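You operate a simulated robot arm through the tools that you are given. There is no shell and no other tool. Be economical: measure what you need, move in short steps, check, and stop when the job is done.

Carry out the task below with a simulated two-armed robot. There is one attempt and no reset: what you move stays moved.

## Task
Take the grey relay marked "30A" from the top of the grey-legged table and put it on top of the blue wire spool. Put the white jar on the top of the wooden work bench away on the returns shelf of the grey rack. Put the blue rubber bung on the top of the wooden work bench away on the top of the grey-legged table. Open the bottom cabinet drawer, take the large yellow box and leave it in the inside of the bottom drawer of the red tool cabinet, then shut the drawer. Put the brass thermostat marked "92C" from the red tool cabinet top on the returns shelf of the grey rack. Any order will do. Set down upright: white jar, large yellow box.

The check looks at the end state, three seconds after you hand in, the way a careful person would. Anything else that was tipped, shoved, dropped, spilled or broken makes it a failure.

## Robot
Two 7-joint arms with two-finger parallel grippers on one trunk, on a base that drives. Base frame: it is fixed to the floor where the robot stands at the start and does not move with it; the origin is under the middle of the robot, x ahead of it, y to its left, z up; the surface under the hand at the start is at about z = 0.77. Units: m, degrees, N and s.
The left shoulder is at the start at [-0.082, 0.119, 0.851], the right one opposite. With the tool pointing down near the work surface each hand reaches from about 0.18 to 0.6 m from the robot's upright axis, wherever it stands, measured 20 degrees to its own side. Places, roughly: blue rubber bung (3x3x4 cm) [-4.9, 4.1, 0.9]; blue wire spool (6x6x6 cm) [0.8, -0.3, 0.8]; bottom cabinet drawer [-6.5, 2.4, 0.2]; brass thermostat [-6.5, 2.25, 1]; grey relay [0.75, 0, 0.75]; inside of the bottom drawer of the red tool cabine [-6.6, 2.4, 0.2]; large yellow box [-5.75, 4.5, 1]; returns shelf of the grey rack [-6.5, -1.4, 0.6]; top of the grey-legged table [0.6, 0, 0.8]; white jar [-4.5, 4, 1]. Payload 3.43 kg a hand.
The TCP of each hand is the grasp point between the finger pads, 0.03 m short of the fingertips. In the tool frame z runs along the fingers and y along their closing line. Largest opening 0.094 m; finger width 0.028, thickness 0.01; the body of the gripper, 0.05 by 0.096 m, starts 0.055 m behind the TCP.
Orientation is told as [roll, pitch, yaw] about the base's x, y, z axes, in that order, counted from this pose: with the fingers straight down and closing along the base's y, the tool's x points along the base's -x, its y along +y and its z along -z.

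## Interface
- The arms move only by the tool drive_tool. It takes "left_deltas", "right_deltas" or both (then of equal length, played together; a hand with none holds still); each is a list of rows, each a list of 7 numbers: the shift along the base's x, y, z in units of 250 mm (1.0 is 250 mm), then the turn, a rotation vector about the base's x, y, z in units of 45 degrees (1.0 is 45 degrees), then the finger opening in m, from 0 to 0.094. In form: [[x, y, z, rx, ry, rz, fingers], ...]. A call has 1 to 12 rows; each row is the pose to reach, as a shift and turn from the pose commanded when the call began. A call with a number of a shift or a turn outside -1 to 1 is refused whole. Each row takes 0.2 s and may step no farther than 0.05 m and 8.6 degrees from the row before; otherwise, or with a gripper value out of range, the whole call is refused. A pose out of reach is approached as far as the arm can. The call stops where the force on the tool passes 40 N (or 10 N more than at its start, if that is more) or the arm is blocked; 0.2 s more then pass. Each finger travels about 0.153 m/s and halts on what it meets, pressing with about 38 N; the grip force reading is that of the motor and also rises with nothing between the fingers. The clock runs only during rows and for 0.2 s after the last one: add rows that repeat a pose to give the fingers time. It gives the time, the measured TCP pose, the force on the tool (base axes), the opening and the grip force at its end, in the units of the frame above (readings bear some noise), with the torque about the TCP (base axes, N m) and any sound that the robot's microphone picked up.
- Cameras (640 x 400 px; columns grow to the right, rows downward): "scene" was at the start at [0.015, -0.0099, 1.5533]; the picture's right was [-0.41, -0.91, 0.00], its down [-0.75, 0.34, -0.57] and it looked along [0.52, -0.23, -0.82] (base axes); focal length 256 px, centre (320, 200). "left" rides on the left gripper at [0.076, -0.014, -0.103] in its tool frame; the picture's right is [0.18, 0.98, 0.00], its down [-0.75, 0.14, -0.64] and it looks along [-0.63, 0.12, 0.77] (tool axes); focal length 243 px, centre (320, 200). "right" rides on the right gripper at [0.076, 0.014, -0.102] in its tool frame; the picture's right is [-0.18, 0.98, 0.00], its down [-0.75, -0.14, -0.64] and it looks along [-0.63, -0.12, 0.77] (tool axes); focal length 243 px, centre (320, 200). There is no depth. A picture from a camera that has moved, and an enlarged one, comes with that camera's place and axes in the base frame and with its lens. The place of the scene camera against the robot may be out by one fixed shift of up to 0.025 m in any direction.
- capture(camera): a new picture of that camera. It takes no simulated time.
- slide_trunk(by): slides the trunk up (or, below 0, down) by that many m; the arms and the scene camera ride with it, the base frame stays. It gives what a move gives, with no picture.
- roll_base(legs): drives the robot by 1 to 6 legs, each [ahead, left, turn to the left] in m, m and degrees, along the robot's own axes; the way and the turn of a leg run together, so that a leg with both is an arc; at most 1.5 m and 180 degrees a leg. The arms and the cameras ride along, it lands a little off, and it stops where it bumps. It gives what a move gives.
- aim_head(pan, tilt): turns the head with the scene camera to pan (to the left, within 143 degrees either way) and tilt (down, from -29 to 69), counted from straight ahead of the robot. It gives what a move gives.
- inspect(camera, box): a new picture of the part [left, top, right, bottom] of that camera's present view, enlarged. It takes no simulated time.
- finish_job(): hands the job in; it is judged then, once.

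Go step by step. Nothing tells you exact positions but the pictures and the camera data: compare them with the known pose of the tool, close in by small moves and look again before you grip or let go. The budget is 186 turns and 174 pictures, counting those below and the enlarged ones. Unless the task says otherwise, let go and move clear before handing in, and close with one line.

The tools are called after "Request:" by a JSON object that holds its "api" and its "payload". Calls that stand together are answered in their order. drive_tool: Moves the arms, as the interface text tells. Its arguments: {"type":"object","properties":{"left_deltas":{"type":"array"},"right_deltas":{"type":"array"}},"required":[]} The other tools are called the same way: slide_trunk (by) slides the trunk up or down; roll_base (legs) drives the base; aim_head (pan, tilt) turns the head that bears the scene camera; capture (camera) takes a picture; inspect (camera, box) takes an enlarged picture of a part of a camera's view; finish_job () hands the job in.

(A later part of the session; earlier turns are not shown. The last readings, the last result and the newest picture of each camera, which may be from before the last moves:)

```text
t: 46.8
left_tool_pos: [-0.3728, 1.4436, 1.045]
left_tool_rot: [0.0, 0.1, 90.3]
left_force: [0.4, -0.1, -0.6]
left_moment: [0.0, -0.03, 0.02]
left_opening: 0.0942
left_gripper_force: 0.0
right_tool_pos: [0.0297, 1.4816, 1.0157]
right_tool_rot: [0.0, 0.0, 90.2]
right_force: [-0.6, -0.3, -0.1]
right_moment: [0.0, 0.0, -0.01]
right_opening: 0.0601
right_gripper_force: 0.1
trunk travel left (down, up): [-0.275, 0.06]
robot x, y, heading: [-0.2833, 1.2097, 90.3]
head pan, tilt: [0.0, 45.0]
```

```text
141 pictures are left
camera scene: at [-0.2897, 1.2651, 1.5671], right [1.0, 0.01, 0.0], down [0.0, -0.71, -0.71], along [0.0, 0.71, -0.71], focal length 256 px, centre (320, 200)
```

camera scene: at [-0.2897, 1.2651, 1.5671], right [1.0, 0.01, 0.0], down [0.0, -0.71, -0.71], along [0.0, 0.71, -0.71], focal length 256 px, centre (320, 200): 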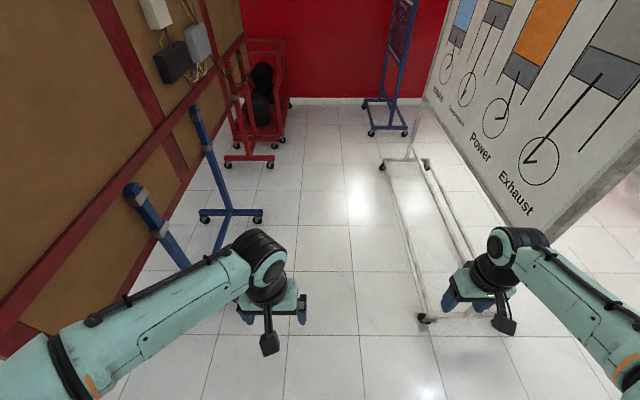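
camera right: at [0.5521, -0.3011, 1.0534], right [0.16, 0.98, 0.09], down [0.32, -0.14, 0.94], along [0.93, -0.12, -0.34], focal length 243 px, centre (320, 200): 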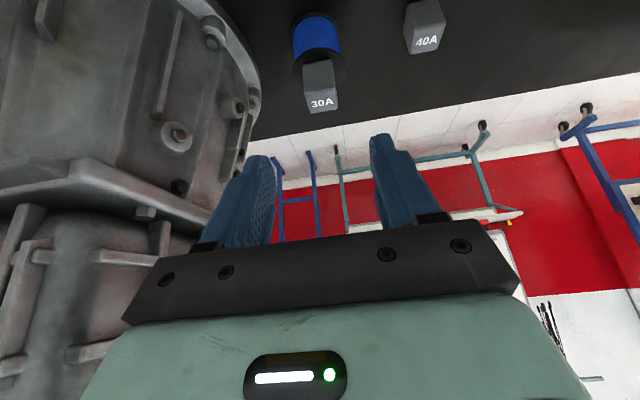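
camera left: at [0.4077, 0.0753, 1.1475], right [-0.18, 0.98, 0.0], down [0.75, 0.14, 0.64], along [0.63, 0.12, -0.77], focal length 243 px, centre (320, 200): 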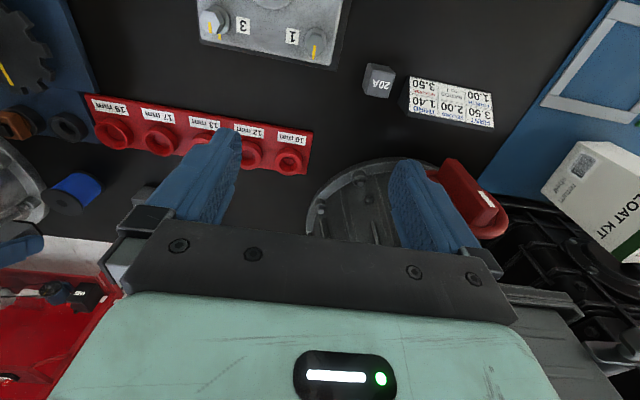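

The board corner is nearer than I judged (around (-1.05, 1.47)), so I need precise clearances. I'll look at the engine stand to my left.

Request:
{"api": "aim_head", "payload": {"pan": 100, "tilt": 35}}

Request:
{"api": "capture", "payload": {"camera": "scene"}}

Request:
{"api": "aim_head", "payload": {"pan": 75, "tilt": 60}}

Request:
{"api": "capture", "payload": {"camera": "scene"}}

```text
t: 48.5
left_tool_pos: [-0.3722, 1.4447, 1.0446]
left_tool_rot: [0.0, 0.0, 90.2]
left_force: [0.9, 0.5, 0.0]
left_moment: [-0.01, -0.01, 0.02]
left_opening: 0.0939
left_gripper_force: 0.0
right_tool_pos: [0.0288, 1.4816, 1.0173]
right_tool_rot: [0.0, 0.0, 90.3]
right_force: [0.2, -0.9, -1.0]
right_moment: [-0.01, -0.01, -0.02]
right_opening: 0.0599
right_gripper_force: 0.1
trunk travel left (down, up): [-0.275, 0.06]
robot x, y, heading: [-0.2852, 1.2095, 90.6]
head pan, tilt: [100.0, 35.0]
```

```text
140 pictures are left
camera scene: at [-0.3759, 1.1681, 1.5819], right [-0.18, 0.98, 0.0], down [0.56, 0.1, -0.82], along [-0.81, -0.15, -0.57], focal length 256 px, centre (320, 200)
```

scene: 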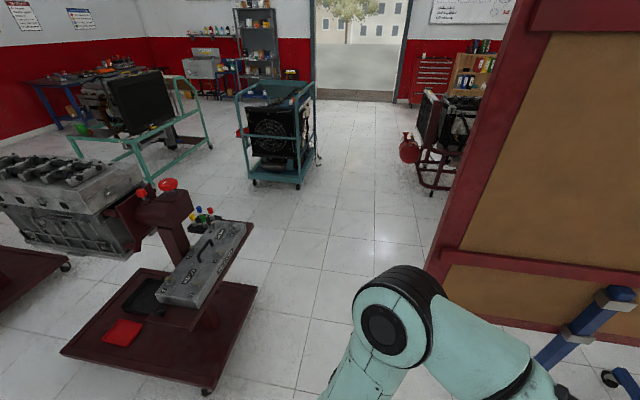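

```text
t: 49.4
left_tool_pos: [-0.373, 1.4435, 1.0449]
left_tool_rot: [0.0, 0.1, 90.4]
left_force: [-0.8, -0.8, 0.1]
left_moment: [0.0, -0.03, 0.01]
left_opening: 0.0941
left_gripper_force: 0.0
right_tool_pos: [0.0285, 1.4827, 1.0173]
right_tool_rot: [0.1, 0.0, 90.3]
right_force: [0.5, -0.1, 0.4]
right_moment: [0.02, -0.01, -0.01]
right_opening: 0.0598
right_gripper_force: 0.1
trunk travel left (down, up): [-0.275, 0.06]
robot x, y, heading: [-0.2813, 1.2105, 90.4]
head pan, tilt: [75.0, 60.0]
```

```text
139 pictures are left
camera scene: at [-0.3537, 1.2006, 1.5477], right [0.25, 0.97, 0.0], down [0.84, -0.22, -0.5], along [-0.48, 0.13, -0.87], focal length 256 px, centre (320, 200)
```

scene: 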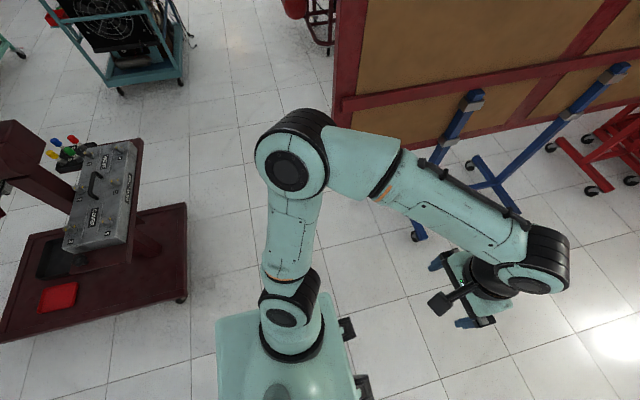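

I estimate the board's near edge at y ≈ 1.42 and the engine stand's edge at y ≈ 0.6, so I'll pull the right hand in, back to y ≈ 0.96 and crab left.

Request:
{"api": "drive_tool", "payload": {"right_deltas": [[0, -0.12, 0, 0, 0, 0, 0.06], [0, -0.2, 0, 0, 0, 0, 0.06]]}}

Request:
{"api": "roll_base", "payload": {"legs": [[-0.25, 0, 0], [0, 0.4, 0]]}}

Request:
{"api": "aim_head", "payload": {"pan": 70, "tilt": 55}}

Request:
{"api": "capture", "payload": {"camera": "scene"}}

```text
t: 50.0
left_tool_pos: [-0.3721, 1.4442, 1.0447]
left_tool_rot: [0.1, -0.1, 90.3]
left_force: [0.9, 0.4, 0.0]
left_moment: [-0.01, -0.01, 0.0]
left_opening: 0.0938
left_gripper_force: 0.0
right_tool_pos: [0.0282, 1.4309, 1.0185]
right_tool_rot: [0.1, 0.1, 90.3]
right_force: [0.3, 0.3, 0.1]
right_moment: [0.01, 0.0, 0.0]
right_opening: 0.0598
right_gripper_force: 0.0
trunk travel left (down, up): [-0.275, 0.06]
robot x, y, heading: [-0.2831, 1.2045, 90.6]
head pan, tilt: [75.0, 60.0]
```

```text
t: 55.5
left_tool_pos: [-0.7741, 1.1897, 1.045]
left_tool_rot: [0.0, -0.1, 90.3]
left_force: [-0.1, 0.7, 1.1]
left_moment: [0.01, 0.02, 0.03]
left_opening: 0.0942
left_gripper_force: 0.0
right_tool_pos: [-0.3723, 1.1791, 1.0168]
right_tool_rot: [0.0, 0.0, 90.4]
right_force: [0.4, 0.6, 0.4]
right_moment: [0.01, -0.01, 0.01]
right_opening: 0.0602
right_gripper_force: 0.1
trunk travel left (down, up): [-0.275, 0.06]
robot x, y, heading: [-0.6849, 0.9561, 90.4]
head pan, tilt: [75.0, 60.0]
```

```text
t: 56.2
left_tool_pos: [-0.7745, 1.1913, 1.0442]
left_tool_rot: [0.0, 0.0, 90.4]
left_force: [-0.5, -0.2, 0.1]
left_moment: [0.02, 0.01, 0.01]
left_opening: 0.0941
left_gripper_force: 0.1
right_tool_pos: [-0.3732, 1.1781, 1.016]
right_tool_rot: [0.0, 0.0, 90.4]
right_force: [0.0, -1.1, -0.2]
right_moment: [0.0, 0.0, 0.02]
right_opening: 0.0599
right_gripper_force: 0.0
trunk travel left (down, up): [-0.275, 0.06]
robot x, y, heading: [-0.6858, 0.9553, 90.2]
head pan, tilt: [70.0, 55.0]
```

```text
138 pictures are left
camera scene: at [-0.7578, 0.9541, 1.5537], right [0.33, 0.94, 0.0], down [0.77, -0.27, -0.57], along [-0.54, 0.19, -0.82], focal length 256 px, centre (320, 200)
```

scene: 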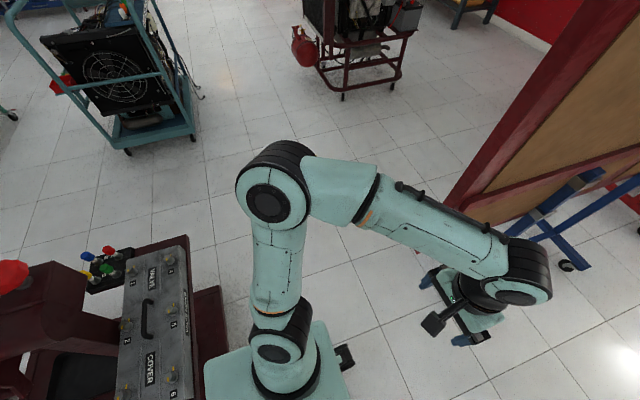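

Clearances look fine on both sides; continuing left.

Request:
{"api": "roll_base", "payload": {"legs": [[0, 0.4, 0]]}}

Request:
{"api": "capture", "payload": {"camera": "scene"}}

```text
t: 60.3
left_tool_pos: [-1.1765, 1.1879, 1.0438]
left_tool_rot: [0.0, 0.0, 90.3]
left_force: [0.1, -1.5, 0.0]
left_moment: [0.02, 0.0, 0.02]
left_opening: 0.094
left_gripper_force: 0.0
right_tool_pos: [-0.7742, 1.1757, 1.0173]
right_tool_rot: [0.0, -0.1, 90.3]
right_force: [0.0, 0.5, -0.6]
right_moment: [0.02, 0.01, 0.0]
right_opening: 0.06
right_gripper_force: 0.0
trunk travel left (down, up): [-0.275, 0.06]
robot x, y, heading: [-1.0859, 0.9518, 90.4]
head pan, tilt: [70.0, 55.0]
```

```text
137 pictures are left
camera scene: at [-1.1594, 0.9515, 1.5537], right [0.34, 0.94, 0.0], down [0.77, -0.28, -0.57], along [-0.54, 0.19, -0.82], focal length 256 px, centre (320, 200)
```

scene: 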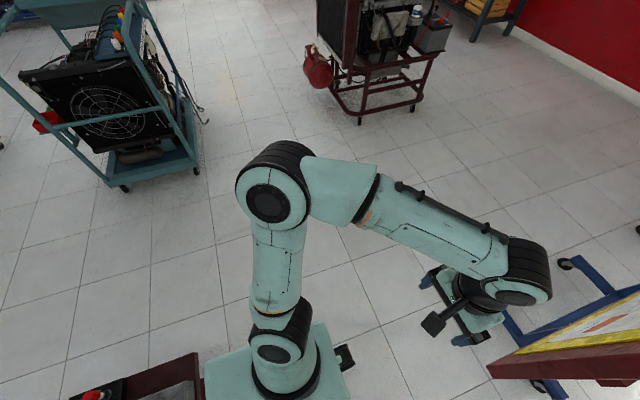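

Passed the narrow spot. Continuing left, then north toward the bench.

Request:
{"api": "roll_base", "payload": {"legs": [[0, 0.88, 0], [1.1, 0, 0], [1.0, 0, 0]]}}

Request:
{"api": "aim_head", "payload": {"pan": 65, "tilt": 20}}

Request:
{"api": "capture", "payload": {"camera": "scene"}}

```text
t: 78.5
left_tool_pos: [-2.0367, 3.2843, 1.045]
left_tool_rot: [0.0, 0.0, 88.9]
left_force: [-0.5, 0.1, 0.4]
left_moment: [0.0, 0.02, -0.05]
left_opening: 0.0939
left_gripper_force: 0.1
right_tool_pos: [-1.6361, 3.2623, 1.0174]
right_tool_rot: [0.0, 0.0, 88.8]
right_force: [0.1, 0.9, 0.8]
right_moment: [-0.07, -0.03, 0.02]
right_opening: 0.0601
right_gripper_force: 0.1
trunk travel left (down, up): [-0.275, 0.06]
robot x, y, heading: [-1.952, 3.0459, 89.0]
head pan, tilt: [70.0, 55.0]
```

```text
t: 79.5
left_tool_pos: [-2.0364, 3.2848, 1.046]
left_tool_rot: [0.1, 0.1, 88.9]
left_force: [0.6, -0.1, 0.2]
left_moment: [-0.03, 0.01, -0.02]
left_opening: 0.0939
left_gripper_force: 0.0
right_tool_pos: [-1.6362, 3.2617, 1.0167]
right_tool_rot: [0.1, 0.0, 88.7]
right_force: [0.4, -0.1, 0.6]
right_moment: [-0.02, 0.01, -0.01]
right_opening: 0.0603
right_gripper_force: 0.0
trunk travel left (down, up): [-0.275, 0.06]
robot x, y, heading: [-1.9517, 3.0473, 89.1]
head pan, tilt: [65.0, 20.0]
```

```text
136 pictures are left
camera scene: at [-2.0444, 3.0626, 1.6057], right [0.44, 0.9, 0.0], down [0.31, -0.15, -0.94], along [-0.84, 0.41, -0.34], focal length 256 px, centre (320, 200)
```

scene: 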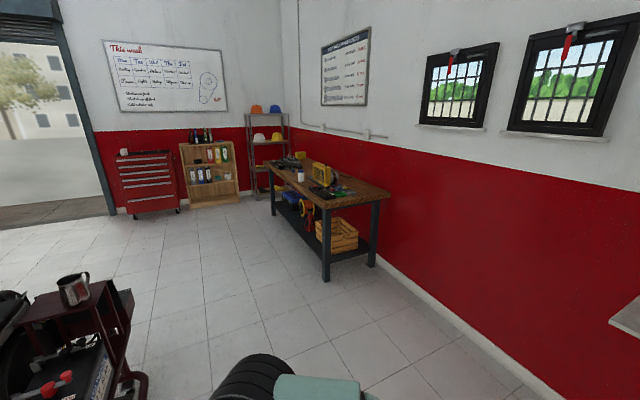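

The bench spans about x -5.8…-3.8, front edge y ≈ 4.0. I'll zoom in on what stands on it.

Request:
{"api": "inspect", "payload": {"camera": "scene", "box": [240, 130, 400, 230]}}

Request:
{"api": "roll_base", "payload": {"legs": [[0.2, 0, 1], [0, 1.3, 0], [0, 1.2, 0]]}}

Request:
{"api": "aim_head", "payload": {"pan": 0, "tilt": 40}}

Request:
{"api": "capture", "payload": {"camera": "scene"}}

```text
4.00 times, centred on (320, 180) of scene
camera zoom: at [-2.0444, 3.0626, 1.6057], right [0.44, 0.9, 0.0], down [0.31, -0.15, -0.94], along [-0.84, 0.41, -0.34], focal length 1022 px, centre (320, 280)
```

zoom: 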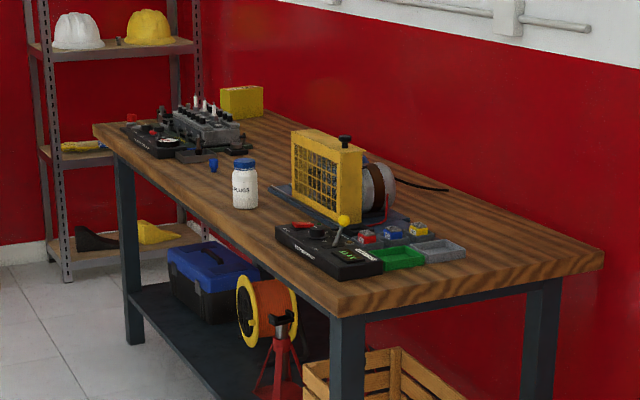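

```text
t: 102.6
left_tool_pos: [-4.5354, 3.4572, 1.045]
left_tool_rot: [0.0, 0.0, 91.0]
left_force: [0.2, 1.6, 0.1]
left_moment: [-0.02, -0.02, 0.0]
left_opening: 0.0942
left_gripper_force: 0.0
right_tool_pos: [-4.1345, 3.4497, 1.0176]
right_tool_rot: [0.0, 0.0, 90.9]
right_force: [0.5, 1.0, 0.1]
right_moment: [-0.02, -0.03, -0.01]
right_opening: 0.0601
right_gripper_force: 0.0
trunk travel left (down, up): [-0.275, 0.06]
robot x, y, heading: [-4.4406, 3.2247, 91.1]
head pan, tilt: [65.0, 20.0]
```

```text
t: 104.0
left_tool_pos: [-4.5348, 3.4573, 1.0451]
left_tool_rot: [0.0, 0.0, 91.0]
left_force: [-0.5, -0.1, 0.3]
left_moment: [-0.01, 0.0, 0.01]
left_opening: 0.0941
left_gripper_force: 0.0
right_tool_pos: [-4.1346, 3.4484, 1.0176]
right_tool_rot: [0.0, 0.0, 90.9]
right_force: [0.5, -0.1, 0.4]
right_moment: [0.02, 0.01, 0.02]
right_opening: 0.0601
right_gripper_force: 0.1
trunk travel left (down, up): [-0.275, 0.06]
robot x, y, heading: [-4.4443, 3.2192, 90.7]
head pan, tilt: [0.0, 40.0]
```

```text
134 pictures are left
camera scene: at [-4.4506, 3.2824, 1.5744], right [1.0, 0.02, 0.0], down [0.01, -0.64, -0.77], along [-0.01, 0.77, -0.64], focal length 256 px, centre (320, 200)
```

scene: 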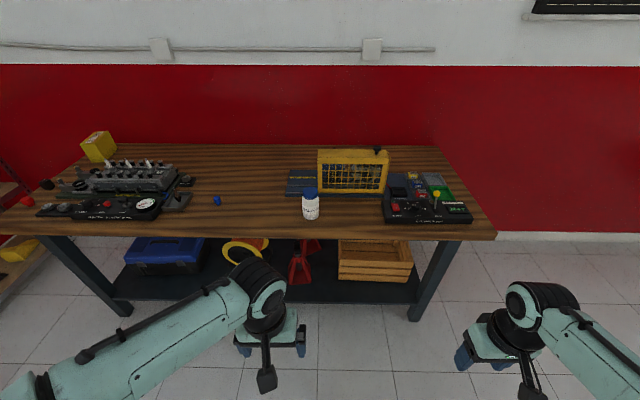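

Jar at about (-4.49, 3.99), bung at (-4.87, 4.07), yellow box back-left. I'll do the yellow box first, so I go left to see that end of the bench and the tool cabinet.

Request:
{"api": "roll_base", "payload": {"legs": [[0, 1.0, 0]]}}

Request:
{"api": "capture", "payload": {"camera": "scene"}}

Request:
{"api": "aim_head", "payload": {"pan": 70, "tilt": 30}}

Request:
{"api": "capture", "payload": {"camera": "scene"}}

```text
t: 113.0
left_tool_pos: [-5.5264, 3.4483, 1.0449]
left_tool_rot: [0.0, -0.1, 90.3]
left_force: [0.4, 0.5, 0.4]
left_moment: [0.0, -0.02, 0.0]
left_opening: 0.094
left_gripper_force: 0.0
right_tool_pos: [-5.1243, 3.435, 1.0178]
right_tool_rot: [0.0, 0.0, 90.2]
right_force: [0.2, -0.1, 0.1]
right_moment: [-0.01, 0.0, -0.03]
right_opening: 0.06
right_gripper_force: 0.1
trunk travel left (down, up): [-0.275, 0.06]
robot x, y, heading: [-5.4366, 3.2109, 90.2]
head pan, tilt: [0.0, 40.0]
```

```text
133 pictures are left
camera scene: at [-5.4437, 3.2722, 1.5744], right [1.0, 0.0, 0.0], down [0.0, -0.64, -0.77], along [0.0, 0.77, -0.64], focal length 256 px, centre (320, 200)
```

scene: 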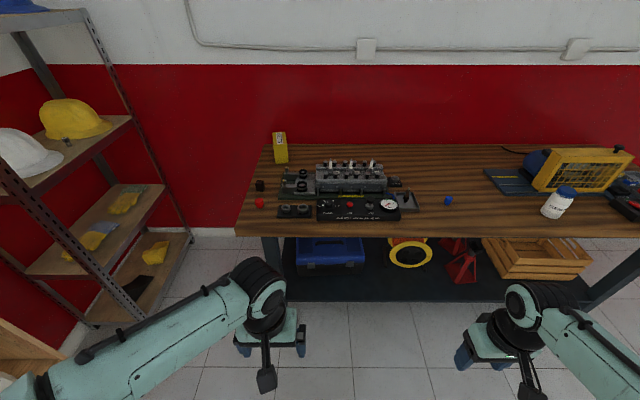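

```text
t: 114.4
left_tool_pos: [-5.5254, 3.4471, 1.0441]
left_tool_rot: [0.1, 0.0, 90.2]
left_force: [-0.1, 0.6, -0.5]
left_moment: [0.01, 0.01, 0.0]
left_opening: 0.0939
left_gripper_force: 0.0
right_tool_pos: [-5.1254, 3.4361, 1.0187]
right_tool_rot: [-0.1, 0.0, 90.1]
right_force: [0.0, 0.1, -0.3]
right_moment: [-0.03, -0.02, 0.02]
right_opening: 0.0601
right_gripper_force: 0.0
trunk travel left (down, up): [-0.275, 0.06]
robot x, y, heading: [-5.4399, 3.2128, 90.3]
head pan, tilt: [70.0, 30.0]
```

```text
132 pictures are left
camera scene: at [-5.5284, 3.2179, 1.5897], right [0.34, 0.94, 0.0], down [0.47, -0.17, -0.87], along [-0.81, 0.29, -0.5], focal length 256 px, centre (320, 200)
```

scene: 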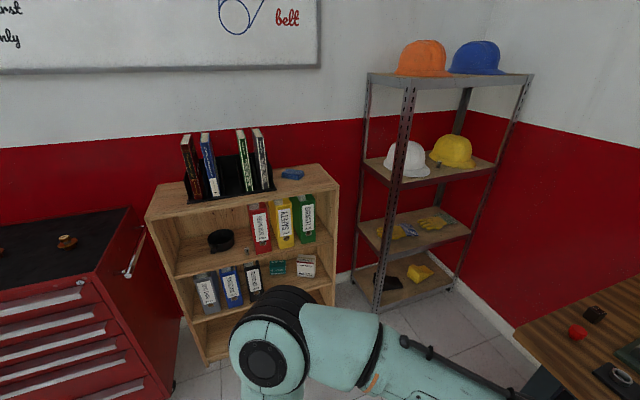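

The box stands at about (-5.64, 4.40) near the back of the bench. I'll raise both hands, move close to the bench and look down.

Request:
{"api": "drive_tool", "payload": {"left_deltas": [[0, 0, 0.18, 0, 0, 0, 0.094], [0, 0, 0.36, 0, 0, 0, 0.094], [0, 0, 0.5, 0, 0, 0, 0.094]], "right_deltas": [[0, 0, 0.18, 0, 0, 0, 0.06], [0, 0, 0.36, 0, 0, 0, 0.06], [0, 0, 0.5, 0, 0, 0, 0.06]]}}

Request:
{"api": "roll_base", "payload": {"legs": [[0.45, 0, 0]]}}

Request:
{"api": "aim_head", "payload": {"pan": 10, "tilt": 60}}

Request:
{"api": "capture", "payload": {"camera": "scene"}}

Request:
{"api": "capture", "payload": {"camera": "left"}}

```text
t: 115.2
left_tool_pos: [-5.5276, 3.4487, 1.1702]
left_tool_rot: [0.0, 0.0, 90.3]
left_force: [0.0, -0.5, -0.5]
left_moment: [0.03, -0.01, -0.03]
left_opening: 0.0939
left_gripper_force: 0.0
right_tool_pos: [-5.125, 3.4348, 1.1433]
right_tool_rot: [0.0, -0.1, 90.2]
right_force: [0.0, 0.1, 0.1]
right_moment: [0.01, 0.0, 0.01]
right_opening: 0.0598
right_gripper_force: 0.1
trunk travel left (down, up): [-0.275, 0.06]
robot x, y, heading: [-5.4383, 3.2111, 90.1]
head pan, tilt: [70.0, 30.0]
```

```text
t: 117.9
left_tool_pos: [-5.5297, 3.8967, 1.1705]
left_tool_rot: [0.0, -0.1, 90.3]
left_force: [-0.3, 0.4, -0.6]
left_moment: [-0.02, 0.03, 0.04]
left_opening: 0.094
left_gripper_force: 0.0
right_tool_pos: [-5.126, 3.8836, 1.1414]
right_tool_rot: [0.1, 0.0, 90.2]
right_force: [-0.3, -0.4, 0.6]
right_moment: [-0.01, -0.01, -0.02]
right_opening: 0.0602
right_gripper_force: 0.0
trunk travel left (down, up): [-0.275, 0.06]
robot x, y, heading: [-5.4392, 3.6597, 90.3]
head pan, tilt: [70.0, 30.0]
```

```text
t: 119.2
left_tool_pos: [-5.5293, 3.8974, 1.1703]
left_tool_rot: [0.0, -0.1, 90.3]
left_force: [0.3, 0.7, 0.2]
left_moment: [0.01, 0.04, 0.03]
left_opening: 0.0939
left_gripper_force: 0.0
right_tool_pos: [-5.1274, 3.8826, 1.1432]
right_tool_rot: [0.0, -0.1, 90.2]
right_force: [0.5, 0.3, 0.0]
right_moment: [0.03, 0.02, 0.01]
right_opening: 0.0598
right_gripper_force: 0.0
trunk travel left (down, up): [-0.275, 0.06]
robot x, y, heading: [-5.4332, 3.6601, 90.5]
head pan, tilt: [10.0, 60.0]
```

```text
131 pictures are left
camera scene: at [-5.4572, 3.7015, 1.5477], right [0.98, 0.18, 0.0], down [0.15, -0.85, -0.5], along [-0.09, 0.49, -0.87], focal length 256 px, centre (320, 200)
```

scene: 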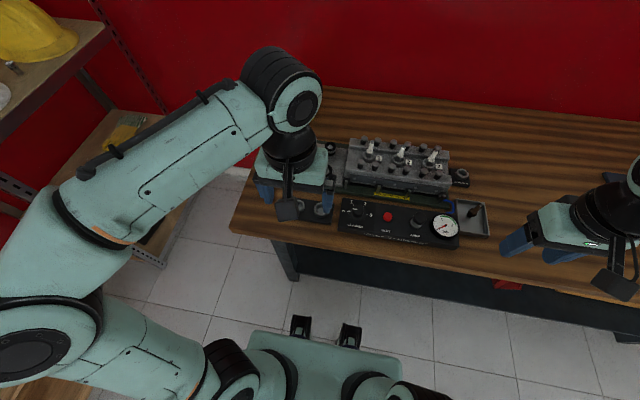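

```text
130 pictures are left
camera left: at [-5.5167, 3.8213, 1.2731], right [-0.98, -0.19, 0.0], down [-0.14, 0.75, 0.64], along [-0.12, 0.63, -0.77], focal length 243 px, centre (320, 200)
```

left: 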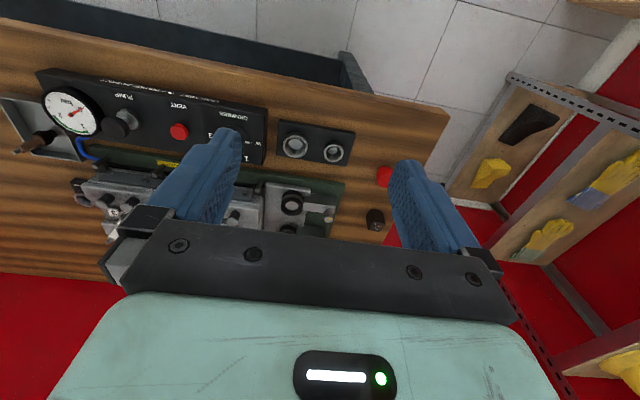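

The left hand hides the box. I'll advance 10 cm and move the left hand forward with a forward tilt to view the box.

Request:
{"api": "roll_base", "payload": {"legs": [[0.1, 0, 0]]}}

Request:
{"api": "drive_tool", "payload": {"left_deltas": [[-0.1, 0.1, 0.05, 0.15, 0, 0, 0.094], [-0.2, 0.2, 0.1, 0.3, 0, 0, 0.094], [-0.3, 0.3, 0.15, 0.45, 0, 0, 0.094], [-0.36, 0.4, 0.2, 0.6, 0, 0, 0.094]]}}

Request:
{"api": "capture", "payload": {"camera": "left"}}

Request:
{"api": "capture", "payload": {"camera": "scene"}}

```text
t: 120.4
left_tool_pos: [-5.5301, 3.9972, 1.1707]
left_tool_rot: [0.1, 0.0, 90.2]
left_force: [0.3, -0.3, -0.7]
left_moment: [-0.03, 0.02, -0.02]
left_opening: 0.0938
left_gripper_force: 0.1
right_tool_pos: [-5.1273, 3.9836, 1.1416]
right_tool_rot: [0.1, 0.1, 90.2]
right_force: [0.4, -0.2, 0.1]
right_moment: [-0.01, 0.03, 0.0]
right_opening: 0.0598
right_gripper_force: 0.1
trunk travel left (down, up): [-0.275, 0.06]
robot x, y, heading: [-5.4405, 3.7577, 90.5]
head pan, tilt: [10.0, 60.0]
```

```text
t: 121.4
left_tool_pos: [-5.6213, 4.0957, 1.2203]
left_tool_rot: [-0.1, -27.1, 90.2]
left_force: [-0.2, 0.3, 0.0]
left_moment: [-0.02, -0.02, 0.0]
left_opening: 0.094
left_gripper_force: 0.1
right_tool_pos: [-5.1278, 3.9839, 1.143]
right_tool_rot: [0.0, 0.0, 90.3]
right_force: [-0.3, 0.1, 1.2]
right_moment: [0.03, 0.01, 0.02]
right_opening: 0.0602
right_gripper_force: 0.0
trunk travel left (down, up): [-0.275, 0.06]
robot x, y, heading: [-5.4434, 3.7613, 90.0]
head pan, tilt: [10.0, 60.0]
```

```text
129 pictures are left
camera left: at [-5.6083, 3.9825, 1.2775], right [-0.98, -0.17, -0.09], down [-0.14, 0.38, 0.91], along [-0.12, 0.91, -0.4], focal length 243 px, centre (320, 200)
```

left: 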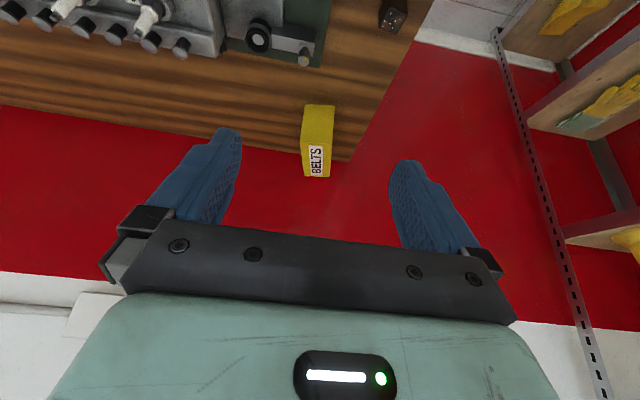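

```text
128 pictures are left
camera scene: at [-5.4577, 3.802, 1.5476], right [0.98, 0.18, 0.0], down [0.15, -0.85, -0.5], along [-0.09, 0.49, -0.87], focal length 256 px, centre (320, 200)
```

scene: 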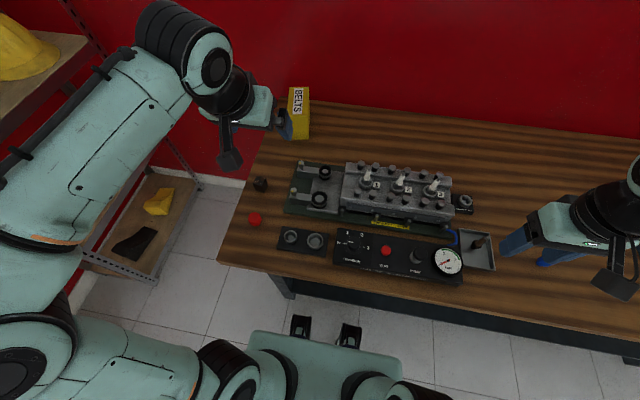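

The yellow "BELTS" box is about 6×12×10 cm, centre near (-5.655, 4.455), top z ≈ 0.98. I'll roll 5 cm nearer and bring the hand up to it.

Request:
{"api": "roll_base", "payload": {"legs": [[0.05, 0, 0]]}}

Request:
{"api": "drive_tool", "payload": {"left_deltas": [[-0.05, 0.18, 0, 0, 0, 0, 0.094], [-0.1, 0.36, 0, 0, 0, 0, 0.094], [-0.13, 0.54, -0.05, 0, 0, 0, 0.094], [-0.13, 0.68, -0.15, 0, 0, 0, 0.094], [-0.13, 0.76, -0.3, 0, 0, 0, 0.094]]}}

Request:
{"api": "capture", "payload": {"camera": "left"}}

Request:
{"api": "capture", "payload": {"camera": "scene"}}

```text
t: 122.2
left_tool_pos: [-5.6208, 4.1087, 1.2197]
left_tool_rot: [-0.1, -27.0, 90.6]
left_force: [0.2, 0.4, -0.5]
left_moment: [-0.01, 0.03, 0.0]
left_opening: 0.094
left_gripper_force: 0.0
right_tool_pos: [-5.1281, 3.9995, 1.143]
right_tool_rot: [0.0, 0.0, 90.5]
right_force: [-0.1, 0.2, 0.4]
right_moment: [-0.01, 0.04, -0.01]
right_opening: 0.0599
right_gripper_force: 0.0
trunk travel left (down, up): [-0.275, 0.06]
robot x, y, heading: [-5.4387, 3.773, 90.3]
head pan, tilt: [10.0, 60.0]
stopped in leg 1: the robot was blocked; the commanded pose is now the measured one
```

```text
t: 123.4
left_tool_pos: [-5.6543, 4.2976, 1.1454]
left_tool_rot: [-0.3, -27.2, 90.6]
left_force: [0.2, 0.6, 0.7]
left_moment: [0.0, -0.02, 0.0]
left_opening: 0.0939
left_gripper_force: 0.1
right_tool_pos: [-5.1275, 3.9976, 1.1426]
right_tool_rot: [0.0, 0.1, 90.6]
right_force: [-0.1, 0.5, -0.2]
right_moment: [-0.04, -0.02, 0.0]
right_opening: 0.0599
right_gripper_force: 0.0
trunk travel left (down, up): [-0.275, 0.06]
robot x, y, heading: [-5.4382, 3.7745, 90.3]
head pan, tilt: [10.0, 60.0]
```

```text
127 pictures are left
camera left: at [-5.6414, 4.1833, 1.2025], right [-0.98, -0.17, -0.09], down [-0.15, 0.38, 0.91], along [-0.12, 0.91, -0.39], focal length 243 px, centre (320, 200)
```

left: 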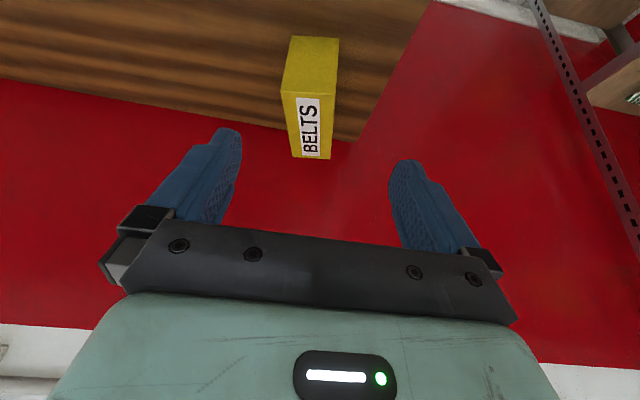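

```text
126 pictures are left
camera scene: at [-5.4569, 3.8141, 1.5476], right [0.98, 0.18, 0.0], down [0.16, -0.85, -0.5], along [-0.09, 0.49, -0.87], focal length 256 px, centre (320, 200)
```

scene: 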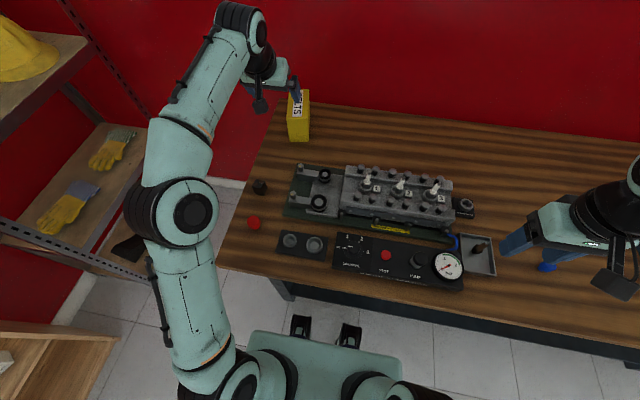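

The box front is yawed about 9°. I'll turn the hand to match, move above the box, and look before descending fully.

Request:
{"api": "drive_tool", "payload": {"left_deltas": [[0, 0.18, 0, 0, 0, 0.09, 0.094], [0.01, 0.36, 0, 0, 0, 0.18, 0.094], [0.01, 0.57, -0.06, 0, 0, 0.18, 0.094], [0.01, 0.57, -0.25, 0, 0, 0.18, 0.094], [0.01, 0.57, -0.44, 0, 0, 0.18, 0.094]]}}

Request:
{"api": "capture", "payload": {"camera": "left"}}

```text
refused: row 3 steps farther than a row can; nothing moved
```

```text
125 pictures are left
camera left: at [-5.6414, 4.1833, 1.2025], right [-0.98, -0.17, -0.09], down [-0.15, 0.38, 0.91], along [-0.12, 0.91, -0.39], focal length 243 px, centre (320, 200)
```

left: 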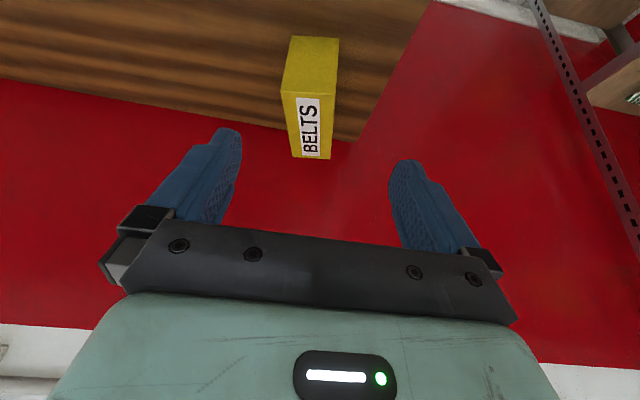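

One row was too long; I repeat with shorter rows.

Request:
{"api": "drive_tool", "payload": {"left_deltas": [[0, 0.18, 0, 0, 0, 0.09, 0.094], [0.01, 0.36, 0, 0, 0, 0.18, 0.094], [0.01, 0.5, -0.06, 0, 0, 0.18, 0.094], [0.01, 0.57, -0.2, 0, 0, 0.18, 0.094], [0.01, 0.57, -0.38, 0, 0, 0.18, 0.094]]}}

Request:
{"api": "capture", "payload": {"camera": "left"}}

```text
t: 124.6
left_tool_pos: [-5.6537, 4.3832, 1.0449]
left_tool_rot: [-0.2, -27.2, 98.6]
left_force: [0.3, -0.9, -0.8]
left_moment: [0.01, 0.02, -0.01]
left_opening: 0.0943
left_gripper_force: 0.1
left hand out of reach, approached as far as the arm can: row 1, 2, 3, 4, 5
right_tool_pos: [-5.1287, 3.9976, 1.1434]
right_tool_rot: [0.0, 0.0, 90.6]
right_force: [0.4, 0.6, 0.6]
right_moment: [-0.01, 0.02, 0.0]
right_opening: 0.0601
right_gripper_force: 0.0
trunk travel left (down, up): [-0.275, 0.06]
robot x, y, heading: [-5.4413, 3.7711, 90.4]
head pan, tilt: [10.0, 60.0]
```

```text
124 pictures are left
camera left: at [-5.6248, 4.2726, 1.1033], right [-0.95, -0.31, -0.09], down [-0.2, 0.35, 0.92], along [-0.25, 0.88, -0.39], focal length 243 px, centre (320, 200)
```

left: 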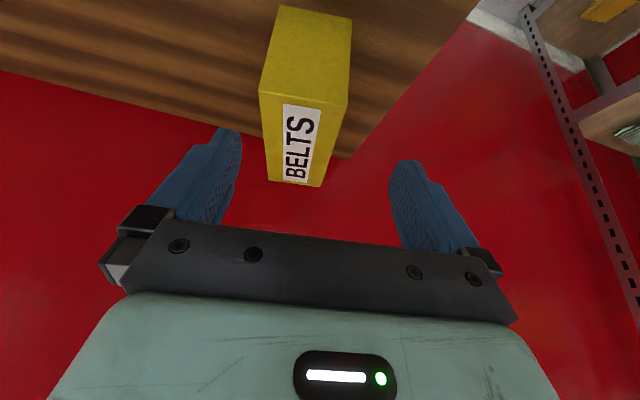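

The arm is at its limit; raising the trunk 6 cm brings the shoulder level with the wrist and gains reach, and I'll tilt a little more.

Request:
{"api": "slide_trunk", "payload": {"by": 0.06}}

Request:
{"api": "drive_tool", "payload": {"left_deltas": [[0, 0.0, -0.15, 0.13, 0, 0, 0.094], [0.0, 0.08, -0.25, 0.13, 0, 0, 0.094], [0, 0.18, -0.35, 0.13, 0, 0, 0.094]]}}

Request:
{"api": "capture", "payload": {"camera": "left"}}

```text
t: 125.6
left_tool_pos: [-5.6534, 4.3822, 1.1066]
left_tool_rot: [-0.2, -27.1, 98.6]
left_force: [-0.3, -0.7, 0.7]
left_moment: [0.03, 0.0, -0.02]
left_opening: 0.0938
left_gripper_force: 0.2
right_tool_pos: [-5.1275, 3.9965, 1.203]
right_tool_rot: [0.0, 0.0, 90.5]
right_force: [-0.7, -0.8, -0.2]
right_moment: [0.03, -0.03, 0.03]
right_opening: 0.0598
right_gripper_force: 0.1
trunk travel left (down, up): [-0.335, 0.0]
robot x, y, heading: [-5.4394, 3.7754, 90.6]
head pan, tilt: [10.0, 60.0]
```

```text
t: 126.4
left_tool_pos: [-5.6539, 4.4292, 1.0186]
left_tool_rot: [-1.3, -32.9, 99.2]
left_force: [0.5, 0.8, -0.1]
left_moment: [-0.04, 0.02, -0.01]
left_opening: 0.0938
left_gripper_force: 0.1
right_tool_pos: [-5.1279, 3.9983, 1.2032]
right_tool_rot: [0.0, 0.0, 90.5]
right_force: [0.0, 0.9, -0.7]
right_moment: [0.03, 0.02, 0.02]
right_opening: 0.0599
right_gripper_force: 0.1
trunk travel left (down, up): [-0.335, 0.0]
robot x, y, heading: [-5.4393, 3.7695, 90.4]
head pan, tilt: [10.0, 60.0]
```

```text
123 pictures are left
camera left: at [-5.6238, 4.3131, 1.0636], right [-0.95, -0.3, -0.12], down [-0.2, 0.26, 0.95], along [-0.25, 0.92, -0.3], focal length 243 px, centre (320, 200)
```

left: 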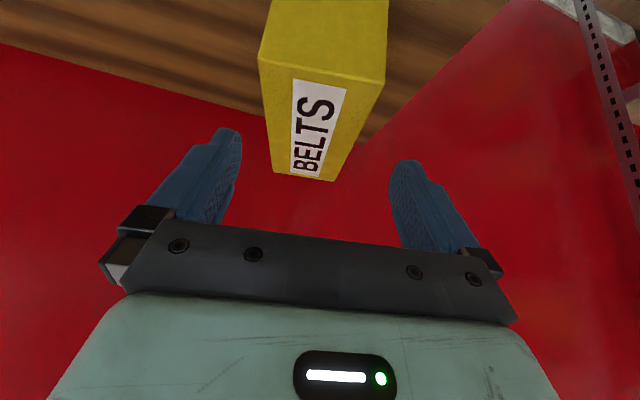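

The box lies between the fingers; top centre (-5.65, 4.45). Lowering 6 cm and then gripping.

Request:
{"api": "drive_tool", "payload": {"left_deltas": [[0.01, 0.01, -0.1, 0, 0, 0, 0.094], [0.012, 0.025, -0.23, 0, 0, 0, 0.094]]}}

Request:
{"api": "capture", "payload": {"camera": "left"}}

```text
t: 127.0
left_tool_pos: [-5.6509, 4.433, 0.9613]
left_tool_rot: [-1.1, -32.9, 99.2]
left_force: [-0.3, -0.6, 0.1]
left_moment: [0.0, 0.0, 0.01]
left_opening: 0.0938
left_gripper_force: 0.0
right_tool_pos: [-5.1281, 3.9984, 1.2013]
right_tool_rot: [0.0, -0.1, 90.5]
right_force: [-0.4, 0.1, 0.1]
right_moment: [0.01, 0.01, 0.0]
right_opening: 0.0599
right_gripper_force: 0.0
trunk travel left (down, up): [-0.335, 0.0]
robot x, y, heading: [-5.4392, 3.774, 90.5]
head pan, tilt: [10.0, 60.0]
```

```text
122 pictures are left
camera left: at [-5.6213, 4.3186, 1.0064], right [-0.95, -0.3, -0.12], down [-0.2, 0.26, 0.95], along [-0.25, 0.92, -0.3], focal length 243 px, centre (320, 200)
```

left: 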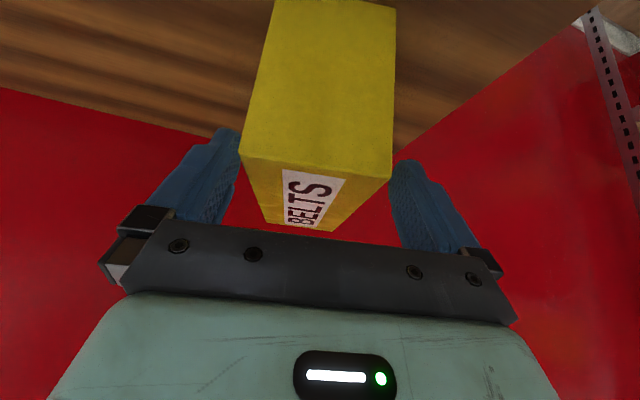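

The box sits between the fingers. Closing and lifting slightly.

Request:
{"api": "drive_tool", "payload": {"left_deltas": [[0, 0, 0, 0, 0, 0, 0.07], [0, 0, 0, 0, 0, 0, 0.045], [0, 0, 0, 0, 0, 0, 0.045], [0, 0, 0, 0, 0, 0, 0.045]]}}

Request:
{"api": "drive_tool", "payload": {"left_deltas": [[0, 0, 0.1, 0, 0, 0, 0.045], [0, -0.02, 0.25, 0, 0, 0, 0.045], [0, -0.05, 0.4, 0, 0, 0, 0.045]]}}

Request:
{"api": "capture", "payload": {"camera": "left"}}

Request:
{"api": "capture", "payload": {"camera": "scene"}}

```text
t: 128.0
left_tool_pos: [-5.6511, 4.4344, 0.9618]
left_tool_rot: [-1.2, -32.9, 99.2]
left_force: [1.7, -0.6, 0.9]
left_moment: [0.0, 0.01, -0.04]
left_opening: 0.0736
left_gripper_force: 37.8
right_tool_pos: [-5.1276, 3.9976, 1.2029]
right_tool_rot: [0.0, -0.1, 90.5]
right_force: [0.6, 0.3, 0.7]
right_moment: [0.03, -0.03, 0.0]
right_opening: 0.0601
right_gripper_force: 0.0
trunk travel left (down, up): [-0.335, 0.0]
robot x, y, heading: [-5.4433, 3.7733, 90.7]
head pan, tilt: [10.0, 60.0]
```

```text
t: 128.8
left_tool_pos: [-5.649, 4.4214, 1.063]
left_tool_rot: [-1.2, -32.7, 99.2]
left_force: [0.0, -0.1, -2.6]
left_moment: [-0.12, -0.01, -0.01]
left_opening: 0.0738
left_gripper_force: 37.9
right_tool_pos: [-5.128, 3.9973, 1.2038]
right_tool_rot: [0.0, -0.2, 90.5]
right_force: [0.2, 0.3, 0.5]
right_moment: [0.0, 0.02, -0.03]
right_opening: 0.0603
right_gripper_force: 0.1
trunk travel left (down, up): [-0.335, 0.0]
robot x, y, heading: [-5.4351, 3.7706, 90.3]
head pan, tilt: [10.0, 60.0]
```

```text
121 pictures are left
camera left: at [-5.621, 4.3061, 1.1081], right [-0.95, -0.3, -0.12], down [-0.2, 0.26, 0.95], along [-0.25, 0.92, -0.3], focal length 243 px, centre (320, 200)
```

left: 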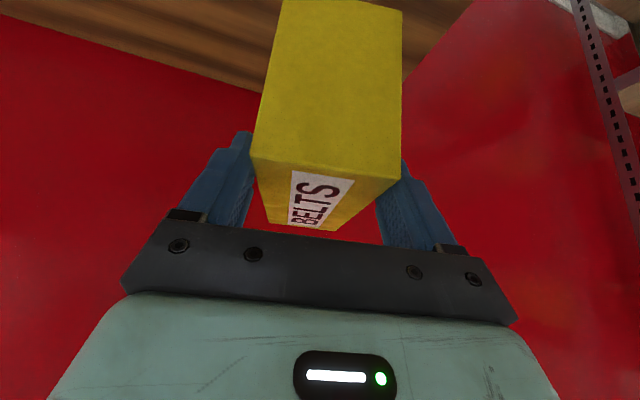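

```text
120 pictures are left
camera scene: at [-5.4566, 3.8129, 1.6108], right [0.98, 0.18, 0.0], down [0.16, -0.85, -0.5], along [-0.09, 0.49, -0.87], focal length 256 px, centre (320, 200)
```

scene: 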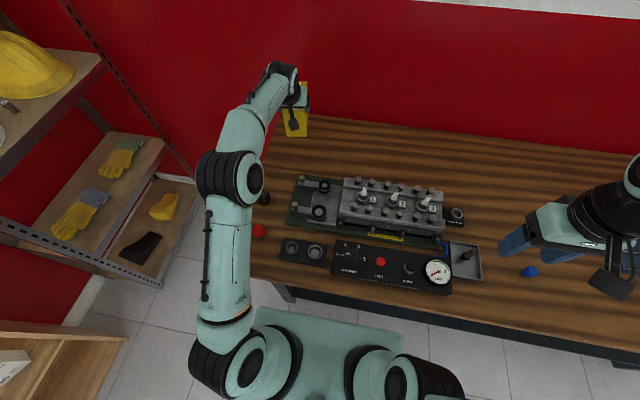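

I hold the box (2.6 N, 7.4 cm wide), still upright. I'll raise it above the apparatus, retract, and back away.

Request:
{"api": "drive_tool", "payload": {"left_deltas": [[0, 0, 0.18, 0, 0, 0, 0.045], [0, 0, 0.36, 0, 0, 0, 0.045], [0, -0.1, 0.54, 0, 0, 0, 0.045], [0, -0.28, 0.6, 0, 0, 0, 0.045], [0, -0.46, 0.6, 0, 0, 0, 0.045], [0, -0.64, 0.6, 0, 0, 0, 0.045], [0, -0.8, 0.6, 0, 0, 0, 0.045]]}}

Request:
{"api": "roll_base", "payload": {"legs": [[-0.7, 0, 0]]}}

Request:
{"api": "aim_head", "payload": {"pan": 80, "tilt": 30}}

Request:
{"api": "capture", "payload": {"camera": "scene"}}

Request:
{"api": "capture", "payload": {"camera": "left"}}

```text
refused: row 3 steps farther than a row can; nothing moved
```

```text
t: 132.7
left_tool_pos: [-5.6436, 3.7221, 1.0627]
left_tool_rot: [-1.1, -32.9, 99.2]
left_force: [0.2, 0.9, -2.8]
left_moment: [-0.17, -0.02, -0.01]
left_opening: 0.0738
left_gripper_force: 38.1
right_tool_pos: [-5.1215, 3.2978, 1.2033]
right_tool_rot: [-0.1, 0.0, 90.6]
right_force: [0.7, 0.5, 0.2]
right_moment: [-0.02, 0.01, 0.02]
right_opening: 0.0599
right_gripper_force: 0.2
trunk travel left (down, up): [-0.335, 0.0]
robot x, y, heading: [-5.4324, 3.0736, 90.4]
head pan, tilt: [10.0, 60.0]
```

```text
t: 134.1
left_tool_pos: [-5.6437, 3.7214, 1.061]
left_tool_rot: [-1.2, -32.9, 99.1]
left_force: [0.3, -0.3, -3.0]
left_moment: [-0.15, -0.02, -0.01]
left_opening: 0.0739
left_gripper_force: 37.9
right_tool_pos: [-5.1205, 3.2979, 1.203]
right_tool_rot: [0.0, 0.0, 90.5]
right_force: [0.0, -0.1, 0.4]
right_moment: [0.04, 0.01, -0.03]
right_opening: 0.06
right_gripper_force: 0.0
trunk travel left (down, up): [-0.335, 0.0]
robot x, y, heading: [-5.4303, 3.0743, 90.7]
head pan, tilt: [80.0, 30.0]
```

```text
119 pictures are left
camera scene: at [-5.5271, 3.0626, 1.6529], right [0.16, 0.99, 0.0], down [0.49, -0.08, -0.87], along [-0.85, 0.14, -0.5], focal length 256 px, centre (320, 200)
```

scene: 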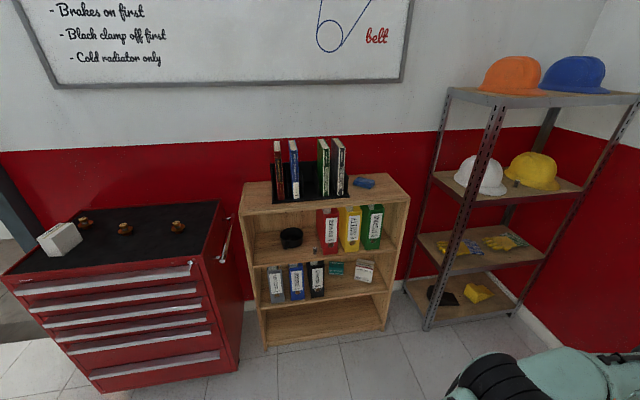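

```text
118 pictures are left
camera left: at [-5.6144, 3.6063, 1.1074], right [-0.95, -0.3, -0.12], down [-0.2, 0.26, 0.95], along [-0.25, 0.92, -0.3], focal length 243 px, centre (320, 200)
```

left: 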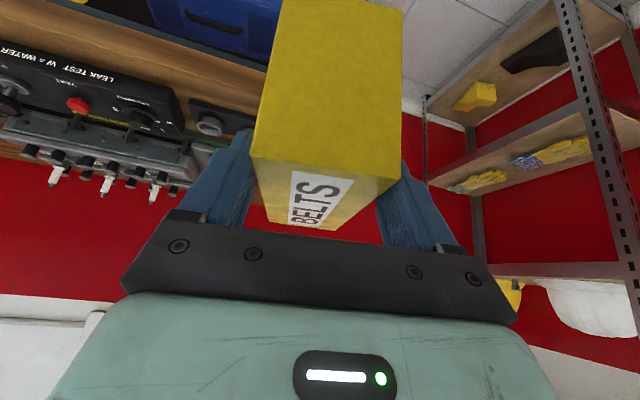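

The arm move was refused before the base rolled, so the box travelled over the apparatus at lower height. I'll check nothing on the bench was touched.

Request:
{"api": "aim_head", "payload": {"pan": 0, "tilt": 40}}

Request:
{"api": "inspect", "payload": {"camera": "scene", "box": [200, 110, 440, 260]}}

```text
t: 135.6
left_tool_pos: [-5.6447, 3.7227, 1.0627]
left_tool_rot: [-1.2, -32.9, 99.2]
left_force: [0.5, 0.6, -2.7]
left_moment: [-0.14, -0.03, 0.0]
left_opening: 0.0743
left_gripper_force: 37.3
right_tool_pos: [-5.1216, 3.2974, 1.2027]
right_tool_rot: [0.1, 0.0, 90.5]
right_force: [0.0, 0.4, 0.2]
right_moment: [-0.01, 0.01, 0.0]
right_opening: 0.0601
right_gripper_force: 0.1
trunk travel left (down, up): [-0.335, 0.0]
robot x, y, heading: [-5.433, 3.075, 90.7]
head pan, tilt: [0.0, 40.0]
```

```text
2.67 times, centred on (320, 185) of scene
camera zoom: at [-5.4388, 3.1327, 1.6376], right [1.0, 0.01, 0.0], down [0.01, -0.64, -0.77], along [-0.01, 0.77, -0.64], focal length 682 px, centre (320, 240)
```

zoom: 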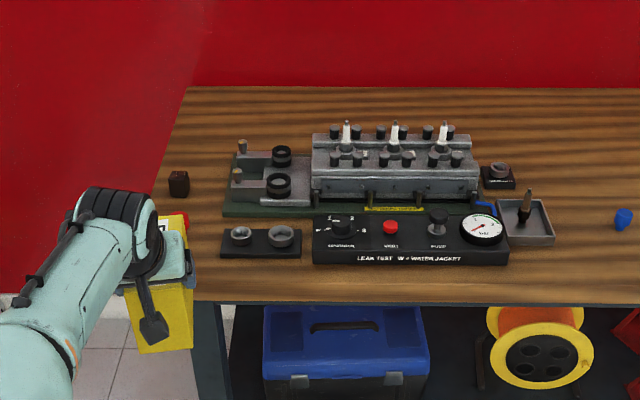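

Bench items are unmoved (red and black knobs at the same coordinates). Now I'll retract the box closer and drive round to face the red cabinet.

Request:
{"api": "drive_tool", "payload": {"left_deltas": [[0, -0.18, 0.0, 0, 0, 0, 0.045], [0, -0.36, 0.0, 0, 0, 0, 0.045], [0, -0.54, 0.0, 0, 0, 0, 0.045], [0, -0.7, 0.0, 0, 0, 0, 0.045]]}}

Request:
{"api": "roll_base", "payload": {"legs": [[-0.1, 0, 0], [0, 0, 89.5], [0, 0.6, 0]]}}

Request:
{"api": "aim_head", "payload": {"pan": 0, "tilt": 40}}

Request:
{"api": "capture", "payload": {"camera": "scene"}}

```text
t: 136.6
left_tool_pos: [-5.6437, 3.5449, 1.0624]
left_tool_rot: [-1.4, -32.9, 99.2]
left_force: [0.4, -0.7, -3.7]
left_moment: [-0.14, 0.01, 0.0]
left_opening: 0.0737
left_gripper_force: 37.6
right_tool_pos: [-5.1209, 3.2959, 1.2021]
right_tool_rot: [0.0, -0.1, 90.5]
right_force: [0.1, 0.2, 0.5]
right_moment: [0.0, -0.02, -0.01]
right_opening: 0.0601
right_gripper_force: 0.1
trunk travel left (down, up): [-0.335, 0.0]
robot x, y, heading: [-5.4316, 3.0721, 90.9]
head pan, tilt: [0.0, 40.0]
```

```text
t: 146.9
left_tool_pos: [-5.9053, 2.1637, 1.0617]
left_tool_rot: [-1.2, -32.9, -171.2]
left_force: [0.0, -1.0, -3.6]
left_moment: [0.03, -0.16, 0.05]
left_opening: 0.0739
left_gripper_force: 38.0
right_tool_pos: [-5.653, 2.6848, 1.2035]
right_tool_rot: [0.0, 0.0, -179.8]
right_force: [0.1, 0.3, 0.2]
right_moment: [0.03, 0.0, 0.0]
right_opening: 0.0601
right_gripper_force: 0.0
trunk travel left (down, up): [-0.335, 0.0]
robot x, y, heading: [-5.4301, 2.3696, -179.9]
head pan, tilt: [0.0, 40.0]
```

```text
t: 147.5
left_tool_pos: [-5.9054, 2.1621, 1.0632]
left_tool_rot: [-1.2, -32.8, -171.2]
left_force: [-0.6, -0.4, -3.1]
left_moment: [0.05, -0.19, -0.03]
left_opening: 0.074
left_gripper_force: 38.2
right_tool_pos: [-5.6532, 2.6836, 1.2027]
right_tool_rot: [0.0, -0.1, -179.9]
right_force: [0.2, 0.1, -0.1]
right_moment: [-0.03, 0.02, -0.01]
right_opening: 0.0601
right_gripper_force: 0.1
trunk travel left (down, up): [-0.335, 0.0]
robot x, y, heading: [-5.4308, 2.3711, -179.9]
head pan, tilt: [0.0, 40.0]
```

```text
116 pictures are left
camera scene: at [-5.4763, 2.3912, 1.6376], right [0.0, 1.0, 0.0], down [0.64, 0.0, -0.77], along [-0.77, 0.0, -0.64], focal length 256 px, centre (320, 200)
```

scene: 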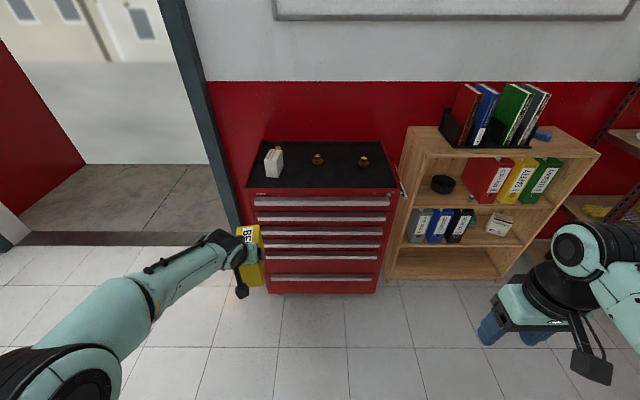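

Request:
{"api": "inspect", "payload": {"camera": "scene", "box": [220, 130, 420, 300]}}

Request:
{"api": "inspect", "payload": {"camera": "scene", "box": [250, 140, 400, 200]}}

```text
2.35 times, centred on (320, 215) of scene
camera zoom: at [-5.4763, 2.3912, 1.6376], right [0.0, 1.0, 0.0], down [0.64, 0.0, -0.77], along [-0.77, 0.0, -0.64], focal length 601 px, centre (320, 165)
```

zoom: 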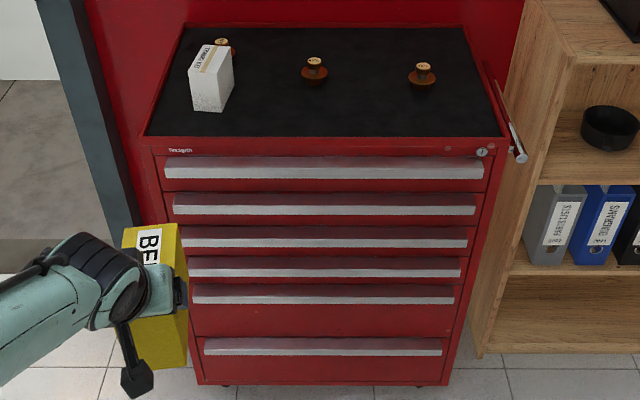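

```text
4.27 times, centred on (325, 170) of scene
camera zoom: at [-5.4763, 2.3912, 1.6376], right [0.0, 1.0, 0.0], down [0.64, 0.0, -0.77], along [-0.77, 0.0, -0.64], focal length 1090 px, centre (299, 328)
```

zoom: 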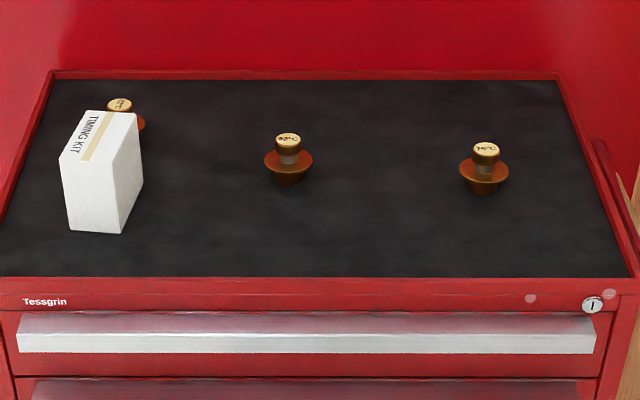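

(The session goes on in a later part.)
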